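You operate a simulated robot arm through the tools that you are given. There is no shell and no other tool. Be economical: measure what you need, move in short steps, check, and stop when the job is done.

Carry out the task below with a simulated robot arm. There is one attempt and no reset: what you move stays moved.

JOB
Shut the table drawer.
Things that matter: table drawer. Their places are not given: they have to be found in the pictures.

Only the result counts: the job must be done as asked and must still hold three seconds after the hand-in. Knocking over, shifting, dropping, spilling or breaking anything else fails it.

ROBOT AND FRAMES
A 7-joint arm with a two-finger parallel gripper, fixed in place. Base frame: the origin is at the foot of the arm, x ahead of it, y to its left, z up. Lengths are in cm, angles in rad, forces in N, time in s.
With the tool pointing down near the work surface it reaches from about 22 to 68 cm from the base axis. Its first joint turns from -1.152 to 1.152 rad. Payload 2.4 kg.
The tool frame sits at the grasp point between the pads (the TCP): z along the fingers, y along the line on which they close. The tips reach 3 cm beyond it. Largest opening 9.4 cm; finger width 2.8, thickness 1; the body of the gripper, 5 by 9.6 cm, starts 5.5 cm behind the TCP.
Orientation is that of the tool frame in the base frame, as a unit quaternion [w, x, y, z]. With the fingers straight down and closing along the base's y, the tool's x points along the base's -x, its y along +y and its z along -z.

CONTROLS
- The arm moves only by the tool play_rows. Its argument "increments" is a list of rows, each a list of 2 entries, a list of its own where there are three numbers: the shift along the base's x, y, z in cm, then the turn, a rotation vector about the base's x, y, z in rad. In form: [[[tx, ty, tz], [wx, wy, wz]], ...]. A call has 1 to 12 rows; each row shifts and turns the commanded pose from where the row before left it. "claw" is the closure in counts, from 0 (fully open) to 255 (shut), set as the call begins (left out, the last holds). Rows are played at 5 a second. More than 5 cm and 0.15 rad between two rows, or a gripper value outside its range, and nothing of the call is played. Where a pose cannot be reached the arm comes as near as it can. A force on the tool above 40 N (or 10 N above the force at the start of the call, whichever is more), or a blocked arm, ends the call early, and 0.2 s more pass. Each finger travels about 15.3 cm/s and halts on what it meets, pressing with about 30 N; the grip force reading is that of the motor and also rises with nothing between the fingers. The clock runs only during rows and for 0.2 s after the last one: add rows that do not move to give the fingers time. It gives the time, the measured TCP pose, the force on the tool (base axes), the opening and the grip force at its end, in the units of the frame above (readings bear some noise), and new pictures: "show" is both (left out), scene, wrist or none.
- Cameras (640 x 400 px; columns grow to the right, rows downward): "scene" is fixed at [4.18, 49, 142.27]; the picture's right is [-0.64, -0.77, 0.00], its down [-0.58, 0.47, -0.67] and it looks along [0.51, -0.42, -0.75] (base axes); focal length 309 px, centre (320, 200). "wrist" rides on the gripper at [-3.7, 0, -5.8] in the tool frame; the picture's right is [0.00, -1.00, 0.00], its down [0.97, 0.00, -0.24] and it looks along [0.24, 0.00, 0.97] (tool axes); focal length 218 px, centre (320, 200).
- pixel_to_xyz(camera, pixels): for up to 12 pixels [column, row] of the newest picture of that camera ("zoom" is the newest enlarged one), the place [x, y, z] in the base frame of the surface seen there, good to about 0.3 cm. No time passes.
- zoom(camera, box): a new picture of the part [left, top, right, bottom] of that camera's present view, enlarged. No time passes.
- close_job(): hands the job in; it is judged then, once.

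Keep the steps short. Do not move on a guess: measure, check each grasp and each placing, and mend mistakes. In all there are 60 turns and 120 pictures (those below and enlarged ones count). Leave the gripper open and the arm clear of the work at the hand-in unless told otherwise, and finish with a single line.

The tools are called as name(argument=value, ...) on one line, values as JSON. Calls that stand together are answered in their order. play_rows: Moves the arm, as the interface text tells. Its arguments: {"type":"object","properties":{"increments":{"type":"array","items":{"type":"array"}},"claw":{"type":"number"},"show":{"type":"string","enum":["both","scene","wrist","none"]}},"required":["increments"]} The other tools are called the same way: pixel_to_xyz (camera, pixels) gives the place of the surface under pixels of a picture; zoom (camera, box) takes an enlarged picture of a part of a camera's view; close_job () hands the job in.

At the start:

```text
clock: 0.0
position: [34.98, 9.75, 108.83]
tcp_rot: [0.0, 0.0, 1.0, 0.0]
contact_force: [0.4, 0.8, -0.4]
grip_width: 9.37
gripper_force: 0.0
```

scene: 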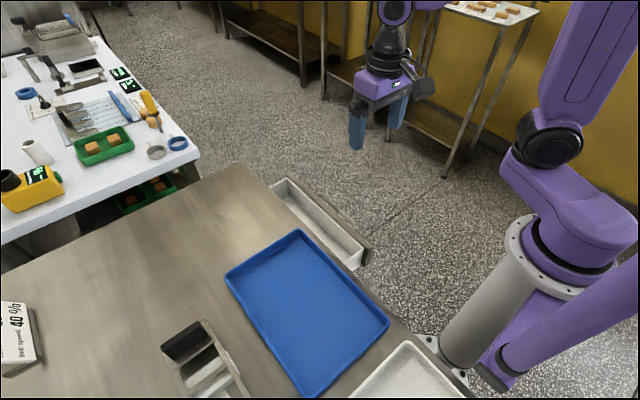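
wrist: 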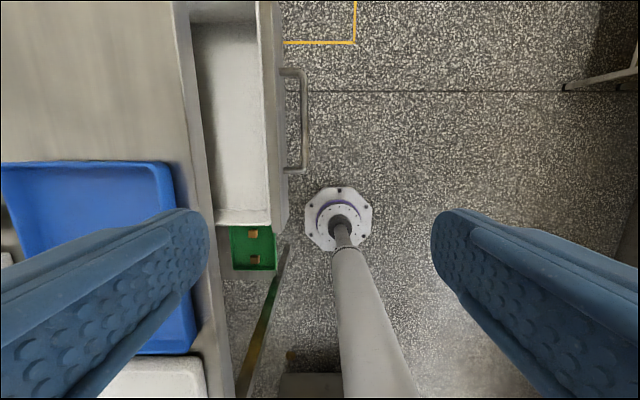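

The drawer sticks out from the table edge, with its handle side facing -y. I'll measure its front panel, handle, rim and the table edge.

pixel_to_xyz(camera="wrist", pixels=[[268, 30], [268, 120], [270, 210], [280, 120], [304, 120], [290, 72], [295, 170], [230, 120], [200, 120], [195, 60], [230, 217], [204, 200]])

pixel_to_xyz(camera="scene", pixels=[[283, 180], [320, 212], [366, 248], [362, 268], [320, 225], [270, 195], [355, 262], [300, 215], [372, 250], [330, 205]])

zoom(camera="scene", box=[240, 150, 400, 290])

zoom(camera="wrist", box=[160, 0, 360, 260])

```text
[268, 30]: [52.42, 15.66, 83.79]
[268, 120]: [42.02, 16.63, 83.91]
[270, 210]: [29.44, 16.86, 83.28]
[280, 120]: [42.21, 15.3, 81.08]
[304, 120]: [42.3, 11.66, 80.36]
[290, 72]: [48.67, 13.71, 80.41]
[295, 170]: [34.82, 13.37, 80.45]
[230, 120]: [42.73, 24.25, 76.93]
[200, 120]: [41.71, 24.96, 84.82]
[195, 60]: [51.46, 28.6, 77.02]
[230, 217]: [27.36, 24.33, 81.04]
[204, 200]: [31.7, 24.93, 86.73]
```

```text
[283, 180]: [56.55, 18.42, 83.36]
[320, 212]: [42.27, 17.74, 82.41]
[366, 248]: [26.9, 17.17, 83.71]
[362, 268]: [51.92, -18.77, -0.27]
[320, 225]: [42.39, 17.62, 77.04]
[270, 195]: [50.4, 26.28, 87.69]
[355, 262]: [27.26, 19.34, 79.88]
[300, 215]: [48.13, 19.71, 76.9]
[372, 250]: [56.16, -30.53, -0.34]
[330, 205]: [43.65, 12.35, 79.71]
```

```text
2.86 times, centred on (320, 220) of scene
```

zoom: 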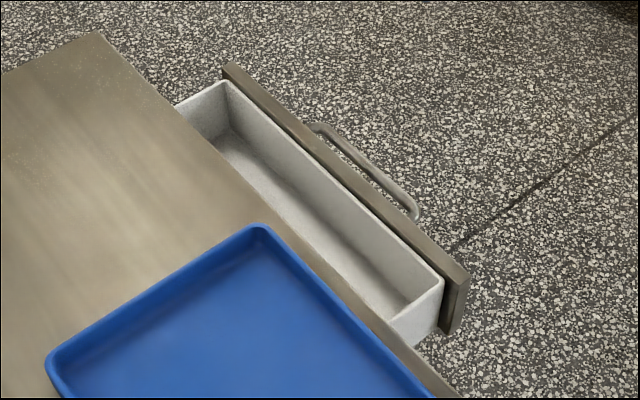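

```text
1.54 times, centred on (260, 130) of wrist
```

zoom: 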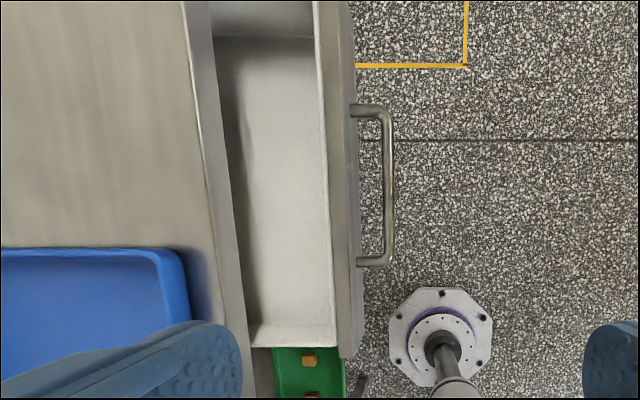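

The panel's outer face is at y≈15.3 and its top at z≈84. The handle bar is at y≈11.5, z≈80.4, x 35–49, and the table edge is at y≈25. I'll close the fingers, turn the tool -90° so its narrow side faces the table, and move to x=42, y=5 while staying high.

play_rows(increments=[[[0.64, -0.43, 0], [0, 0, -0.1428]], [[0.64, -0.43, 0], [0, 0, -0.1428]], [[0.64, -0.43, 0], [0, 0, -0.1428]], [[0.64, -0.43, 0], [0, 0, -0.1428]], [[0.64, -0.43, 0], [0, 0, -0.1428]], [[0.64, -0.43, 0], [0, 0, -0.1428]], [[0.64, -0.43, 0], [0, 0, -0.1428]], [[0.64, -0.43, 0], [0, 0, -0.1428]], [[0.64, -0.43, 0], [0, 0, -0.1428]], [[0.64, -0.43, 0], [0, 0, -0.1428]], [[0.64, -0.43, 0], [0, 0, -0.1428]], [[0, 0, 0], [0, 0, 0]]], claw=255)

```text
clock: 2.6
position: [42.08, 4.97, 108.95]
tcp_rot: [0.0, 0.708, 0.706, 0.0]
contact_force: [0.3, 0.5, 0.3]
grip_width: 0.0
gripper_force: 30.1
```

scene: 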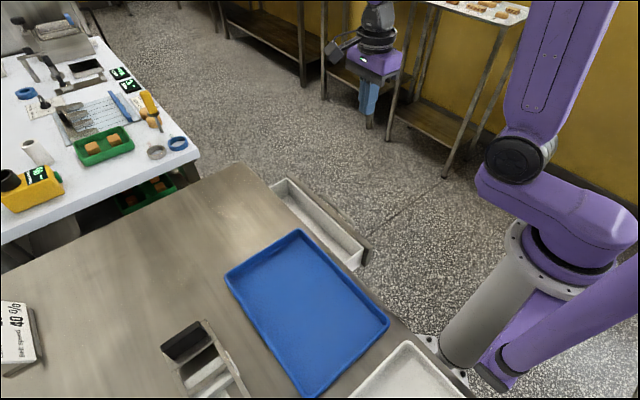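
wrist: 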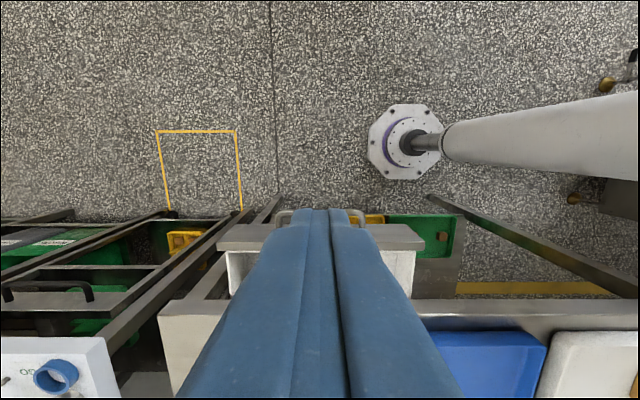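

The tool has turned and the fingers are shut. Next I'll go straight down at y=5, clear of the handle, to z≈82.

play_rows(increments=[[[0, 0, -3], [0, 0, 0]], [[0, 0, -3], [0, 0, 0]], [[0, 0, -3], [0, 0, 0]], [[0, 0, -3], [0, 0, 0]], [[0, 0, -3], [0, 0, 0]], [[0, 0, -3], [0, 0, 0]], [[0, 0, -3], [0, 0, 0]], [[0, 0, -3], [0, 0, 0]], [[0, 0, -2], [0, 0, 0]], [[0, 0, -0.9], [0, 0, 0]], [[0, 0, 0], [0, 0, 0]]])

```text
clock: 5.0
position: [42.21, 4.85, 81.92]
tcp_rot: [0.002, 0.707, 0.708, 0.0]
contact_force: [0.6, 0.0, 1.1]
grip_width: 0.04
gripper_force: 29.6
```

scene: 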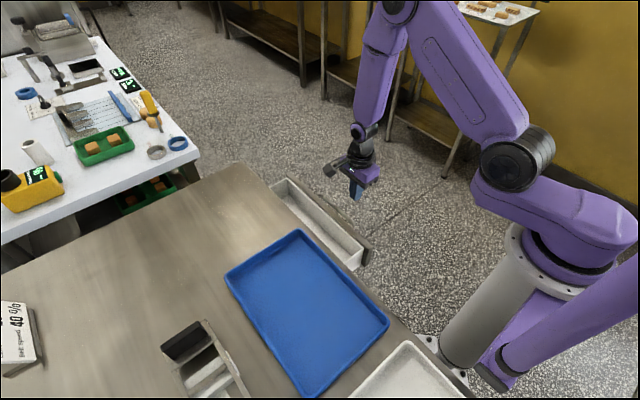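
wrist: 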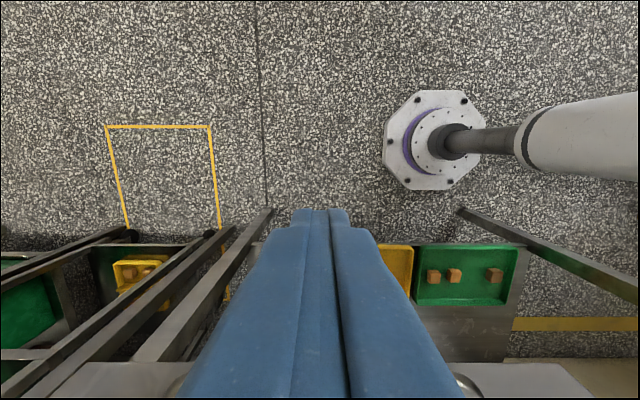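

The tool is at handle height. Both handle ends show on either side of the fingers, near (185,385) and (465,385), so it is centred. I'll start pushing along +y.

play_rows(increments=[[[0, 1, 0], [0, 0, 0]], [[0, 1, 0], [0, 0, 0]], [[0, 1, 0], [0, 0, 0]], [[0, 1, 0], [0, 0, 0]], [[0, 0.7, 0], [0, 0, 0]], [[0, 0.7, 0], [0, 0, 0]], [[0, 0.7, 0], [0, 0, 0]], [[0, 0.7, 0], [0, 0, 0]], [[0, 0.7, 0], [0, 0, 0]], [[0, 0.7, 0], [0, 0, 0]]])

```text
clock: 7.2
position: [42.07, 13.26, 81.94]
tcp_rot: [-0.001, 0.707, 0.708, 0.0]
contact_force: [0.5, 0.3, -1.1]
grip_width: 0.0
gripper_force: 29.9
```

scene: 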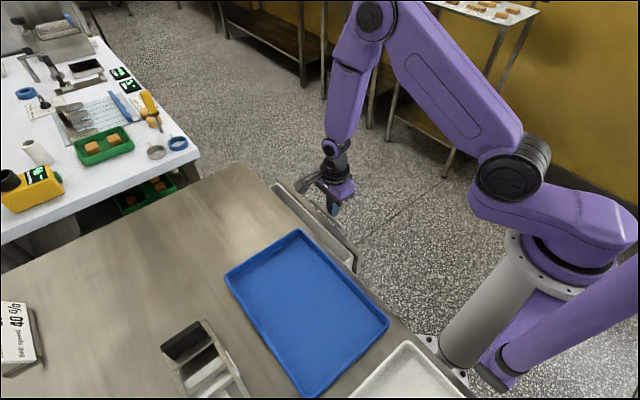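
wrist: 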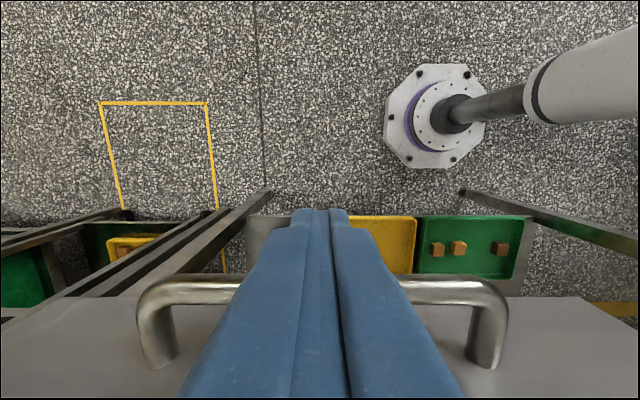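

The drawer is sliding in and almost no force reads. I'll keep pushing in small steps until it stops.

play_rows(increments=[[[0, 0.5, 0], [0, 0, 0]], [[0, 0.5, 0], [0, 0, 0]], [[0, 0.5, 0], [0, 0, 0]], [[0, 0.5, 0], [0, 0, 0]], [[0, 0.5, 0], [0, 0, 0]], [[0, 0.5, 0], [0, 0, 0]], [[0, 0.5, 0], [0, 0, 0]], [[0, 0.5, 0], [0, 0, 0]], [[0, 0.5, 0], [0, 0, 0]]])

```text
clock: 9.2
position: [42.06, 17.58, 81.93]
tcp_rot: [0.0, 0.707, 0.707, 0.0]
contact_force: [-0.4, -1.2, 0.7]
grip_width: 0.0
gripper_force: 30.2
```

scene: 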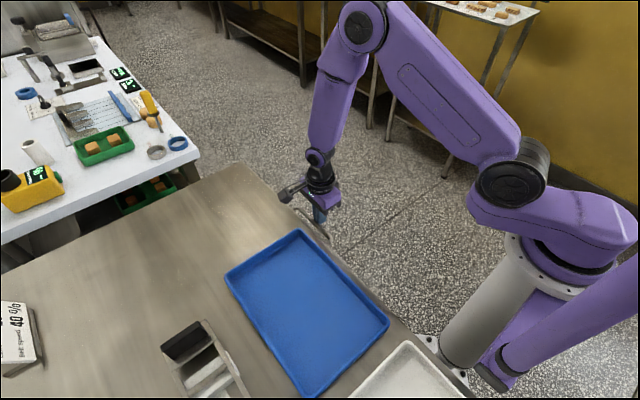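
wrist: 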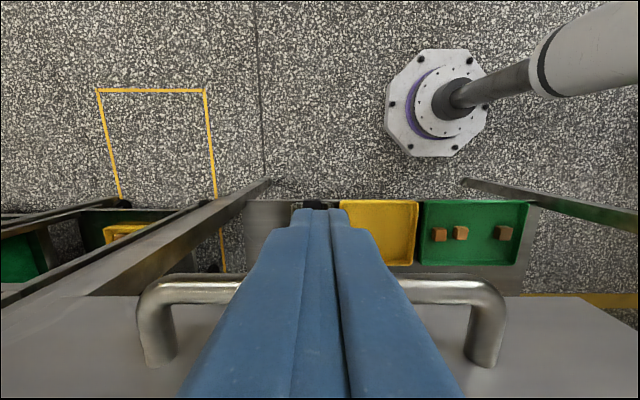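

The force is still small. A dark part of the wrist sticks out toward the table near (290,192), so I'll check its height and the remaining gap before pushing further.

pixel_to_xyz(camera="scene", pixels=[[286, 196], [296, 188], [305, 183], [310, 195], [285, 203], [300, 218], [330, 258], [260, 185], [312, 222], [325, 232]])

zoom(camera="scene", box=[240, 140, 400, 290])

```text
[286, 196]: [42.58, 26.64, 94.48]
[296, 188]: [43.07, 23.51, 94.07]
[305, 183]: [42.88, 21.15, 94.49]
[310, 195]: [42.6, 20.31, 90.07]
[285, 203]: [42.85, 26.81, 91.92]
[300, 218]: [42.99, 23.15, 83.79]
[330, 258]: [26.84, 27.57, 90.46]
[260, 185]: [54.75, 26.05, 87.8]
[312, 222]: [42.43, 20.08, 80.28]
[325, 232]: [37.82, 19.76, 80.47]
```

```text
2.67 times, centred on (320, 215) of scene
```

zoom: 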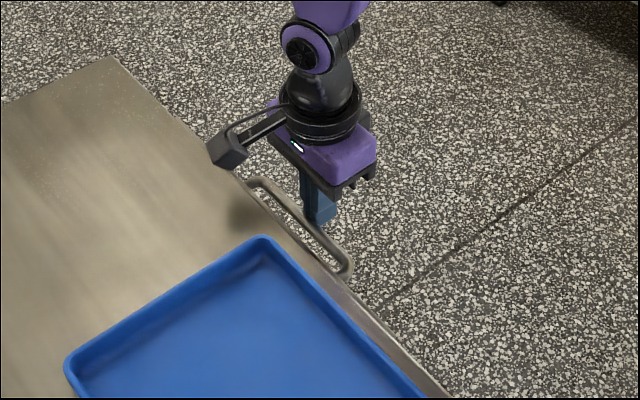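

pixel_to_xyz(camera="scene", pixels=[[298, 231], [292, 233], [305, 236], [284, 206], [287, 207], [281, 200], [290, 205], [302, 212]])

```text
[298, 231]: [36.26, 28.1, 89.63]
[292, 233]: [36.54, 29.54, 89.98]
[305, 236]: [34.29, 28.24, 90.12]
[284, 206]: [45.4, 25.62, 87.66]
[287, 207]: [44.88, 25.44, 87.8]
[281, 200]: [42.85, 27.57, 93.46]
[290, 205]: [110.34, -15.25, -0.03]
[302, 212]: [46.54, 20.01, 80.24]
```

The protruding part's underside is at z≈92 against a table top of 87.7. The tray ends at x≈36.5, clear of it. I'll go on in smaller steps.

play_rows(increments=[[[0, 0.3, 0], [0, 0, 0]], [[0, 0.3, 0], [0, 0, 0]], [[0, 0.3, 0], [0, 0, 0]], [[0, 0.3, 0], [0, 0, 0]], [[0, 0.3, 0], [0, 0, 0]], [[0, 0.3, 0], [0, 0, 0]]])

```text
clock: 10.6
position: [42.13, 19.51, 81.88]
tcp_rot: [0.0, 0.707, 0.707, 0.0]
contact_force: [0.0, 0.1, 0.6]
grip_width: 0.01
gripper_force: 29.6
```

scene: 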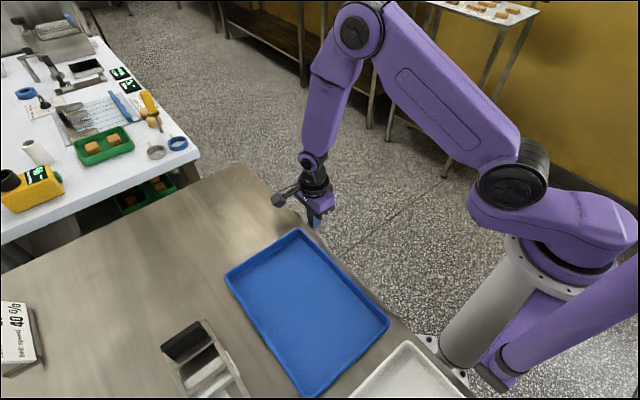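
wrist: 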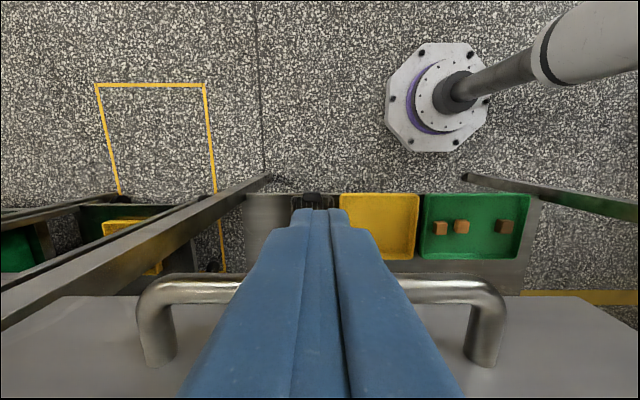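

It is still moving freely, and the body's front at y≈22 is short of the edge at 25. I'll continue with 0.2 cm steps.

play_rows(increments=[[[0, 0.2, 0], [0, 0, 0]], [[0, 0.2, 0], [0, 0, 0]], [[0, 0.2, 0], [0, 0, 0]], [[0, 0.2, 0], [0, 0, 0]], [[0, 0.2, 0], [0, 0, 0]], [[0, 0.2, 0], [0, 0, 0]]])

```text
clock: 12.2
position: [42.1, 20.11, 81.97]
tcp_rot: [-0.002, 0.71, 0.704, -0.004]
contact_force: [0.2, -3.8, 0.7]
grip_width: 0.03
gripper_force: 30.0
stopped in row 6: the force on the tool passed its limit (the readings are from after the stop); the commanded pose is now the measured one
```

scene: 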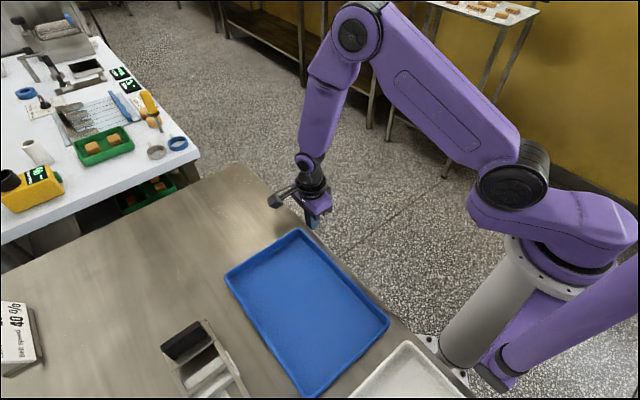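
wrist: 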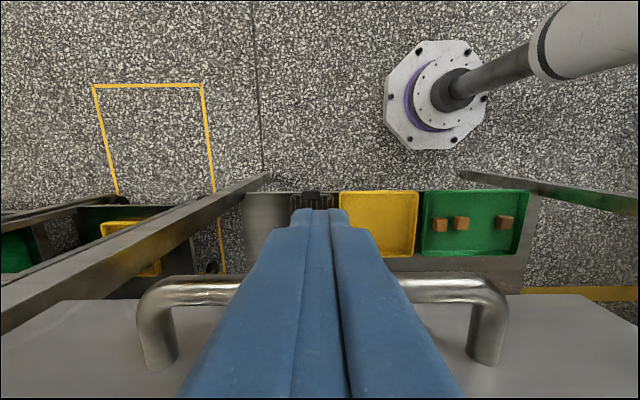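

The drawer hit a firm stop at y≈20.1, which puts the panel face at about 25, level with the table edge. I'll back off and rise to inspect it.

play_rows(increments=[[[0, -1, 0], [0, 0, 0]], [[0, -2, 0], [0, 0, 0]], [[0, -3, 0], [0, 0, 0]], [[0, -3, 0], [0, 0, 0]], [[0, -3, 0], [0, 0, 0]], [[0, -3, 0], [0, 0, 0]], [[0, 0, 4], [0, 0, 0]], [[0, 0, 4], [0, 0, 0]], [[0, 0, 4], [0, 0, 0]], [[0, 0, 4], [0, 0, 0]], [[0, 0, 4], [0, 0, 0]], [[0, 0, 4], [0, 0, 0]]])

zoom(camera="scene", box=[240, 150, 400, 290])

```text
clock: 14.8
position: [42.11, 5.31, 106.21]
tcp_rot: [-0.001, 0.71, 0.704, -0.004]
contact_force: [-0.3, 0.1, -0.1]
grip_width: 0.02
gripper_force: 30.1
```

scene: 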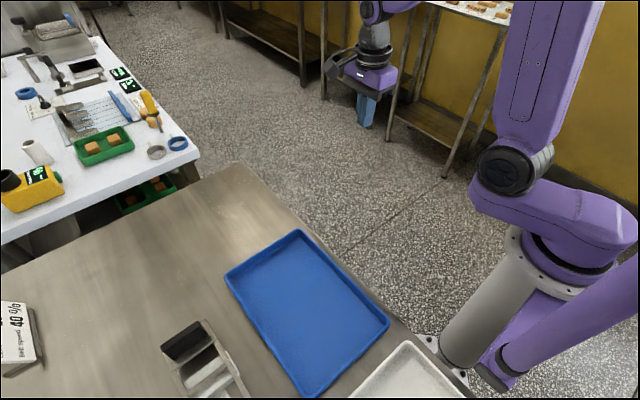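
wrist: 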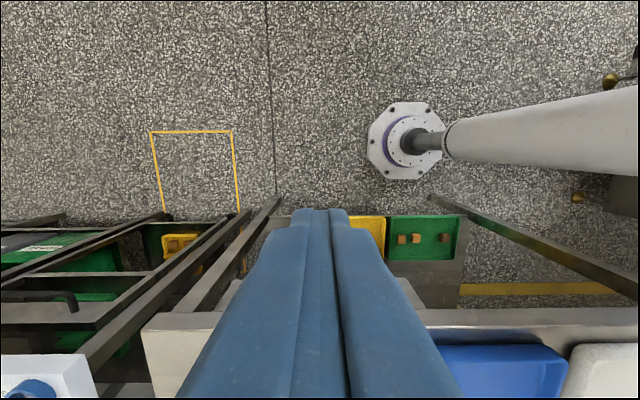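

```text
2.86 times, centred on (320, 220) of scene
```

zoom: 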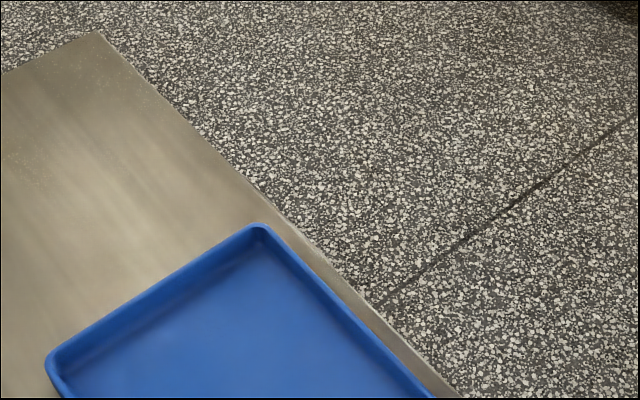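

The handle is now just hidden under the table edge from the scene camera. I'll open the fingers and turn the tool back so the wrist camera can see the drawer front.

play_rows(increments=[[[-0.6, 0.4, 0.2], [0, 0, 0.1428]], [[-0.6, 0.4, 0.2], [0, 0, 0.1428]], [[-0.6, 0.4, 0.2], [0, 0, 0.1428]], [[-0.6, 0.4, 0.2], [0, 0, 0.1428]], [[-0.6, 0.4, 0.2], [0, 0, 0.1428]], [[-0.6, 0.4, 0.2], [0, 0, 0.1428]], [[-0.6, 0.4, 0.2], [0, 0, 0.1428]], [[-0.6, 0.4, 0.2], [0, 0, 0.1428]], [[-0.6, 0.4, 0.2], [0, 0, 0.1428]], [[-0.6, 0.4, 0.2], [0, 0, 0.1428]], [[-0.6, 0.4, 0.2], [0, 0, 0.1428]], [[0, 0, 0], [0, 0, 0]]], claw=0)

zoom(camera="wrist", box=[160, 0, 360, 260])

```text
clock: 17.4
position: [35.56, 9.52, 108.02]
tcp_rot: [0.0, 0.004, 1.0, -0.002]
contact_force: [0.3, -0.5, -0.1]
grip_width: 9.38
gripper_force: 0.2
```

scene: 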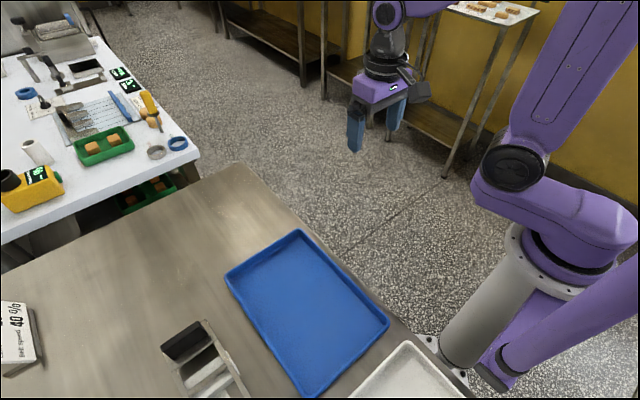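
wrist: 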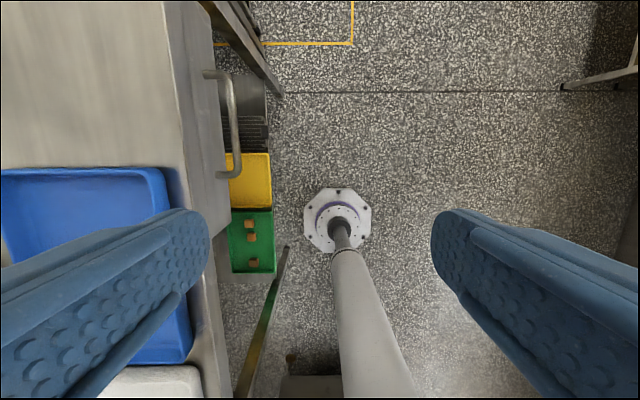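

```text
1.54 times, centred on (260, 130) of wrist
```

zoom: 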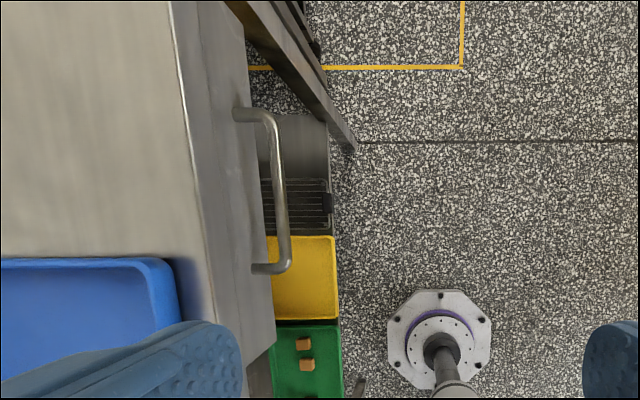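

The drawer front looks flush under the table edge with no gap. I'll confirm with a few points.

pixel_to_xyz(camera="wrist", pixels=[[190, 100], [200, 100], [210, 100], [218, 120], [236, 120], [215, 180], [205, 60], [195, 180]])

```text
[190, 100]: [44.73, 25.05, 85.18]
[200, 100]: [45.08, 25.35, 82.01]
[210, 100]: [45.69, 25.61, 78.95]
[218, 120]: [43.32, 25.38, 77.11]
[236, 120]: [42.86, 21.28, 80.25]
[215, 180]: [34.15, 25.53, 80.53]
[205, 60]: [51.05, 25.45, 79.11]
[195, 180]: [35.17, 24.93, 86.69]
```

The drawer face at y≈25.4 is flush with the table edge at y≈25.0, so it is fully shut. The gripper is open and the arm is clear, so I'm handing in.

close_job()

```text
The job is handed in.
```

The table drawer is shut flush with the table edge, nothing else was moved, and the arm is clear with the gripper open.
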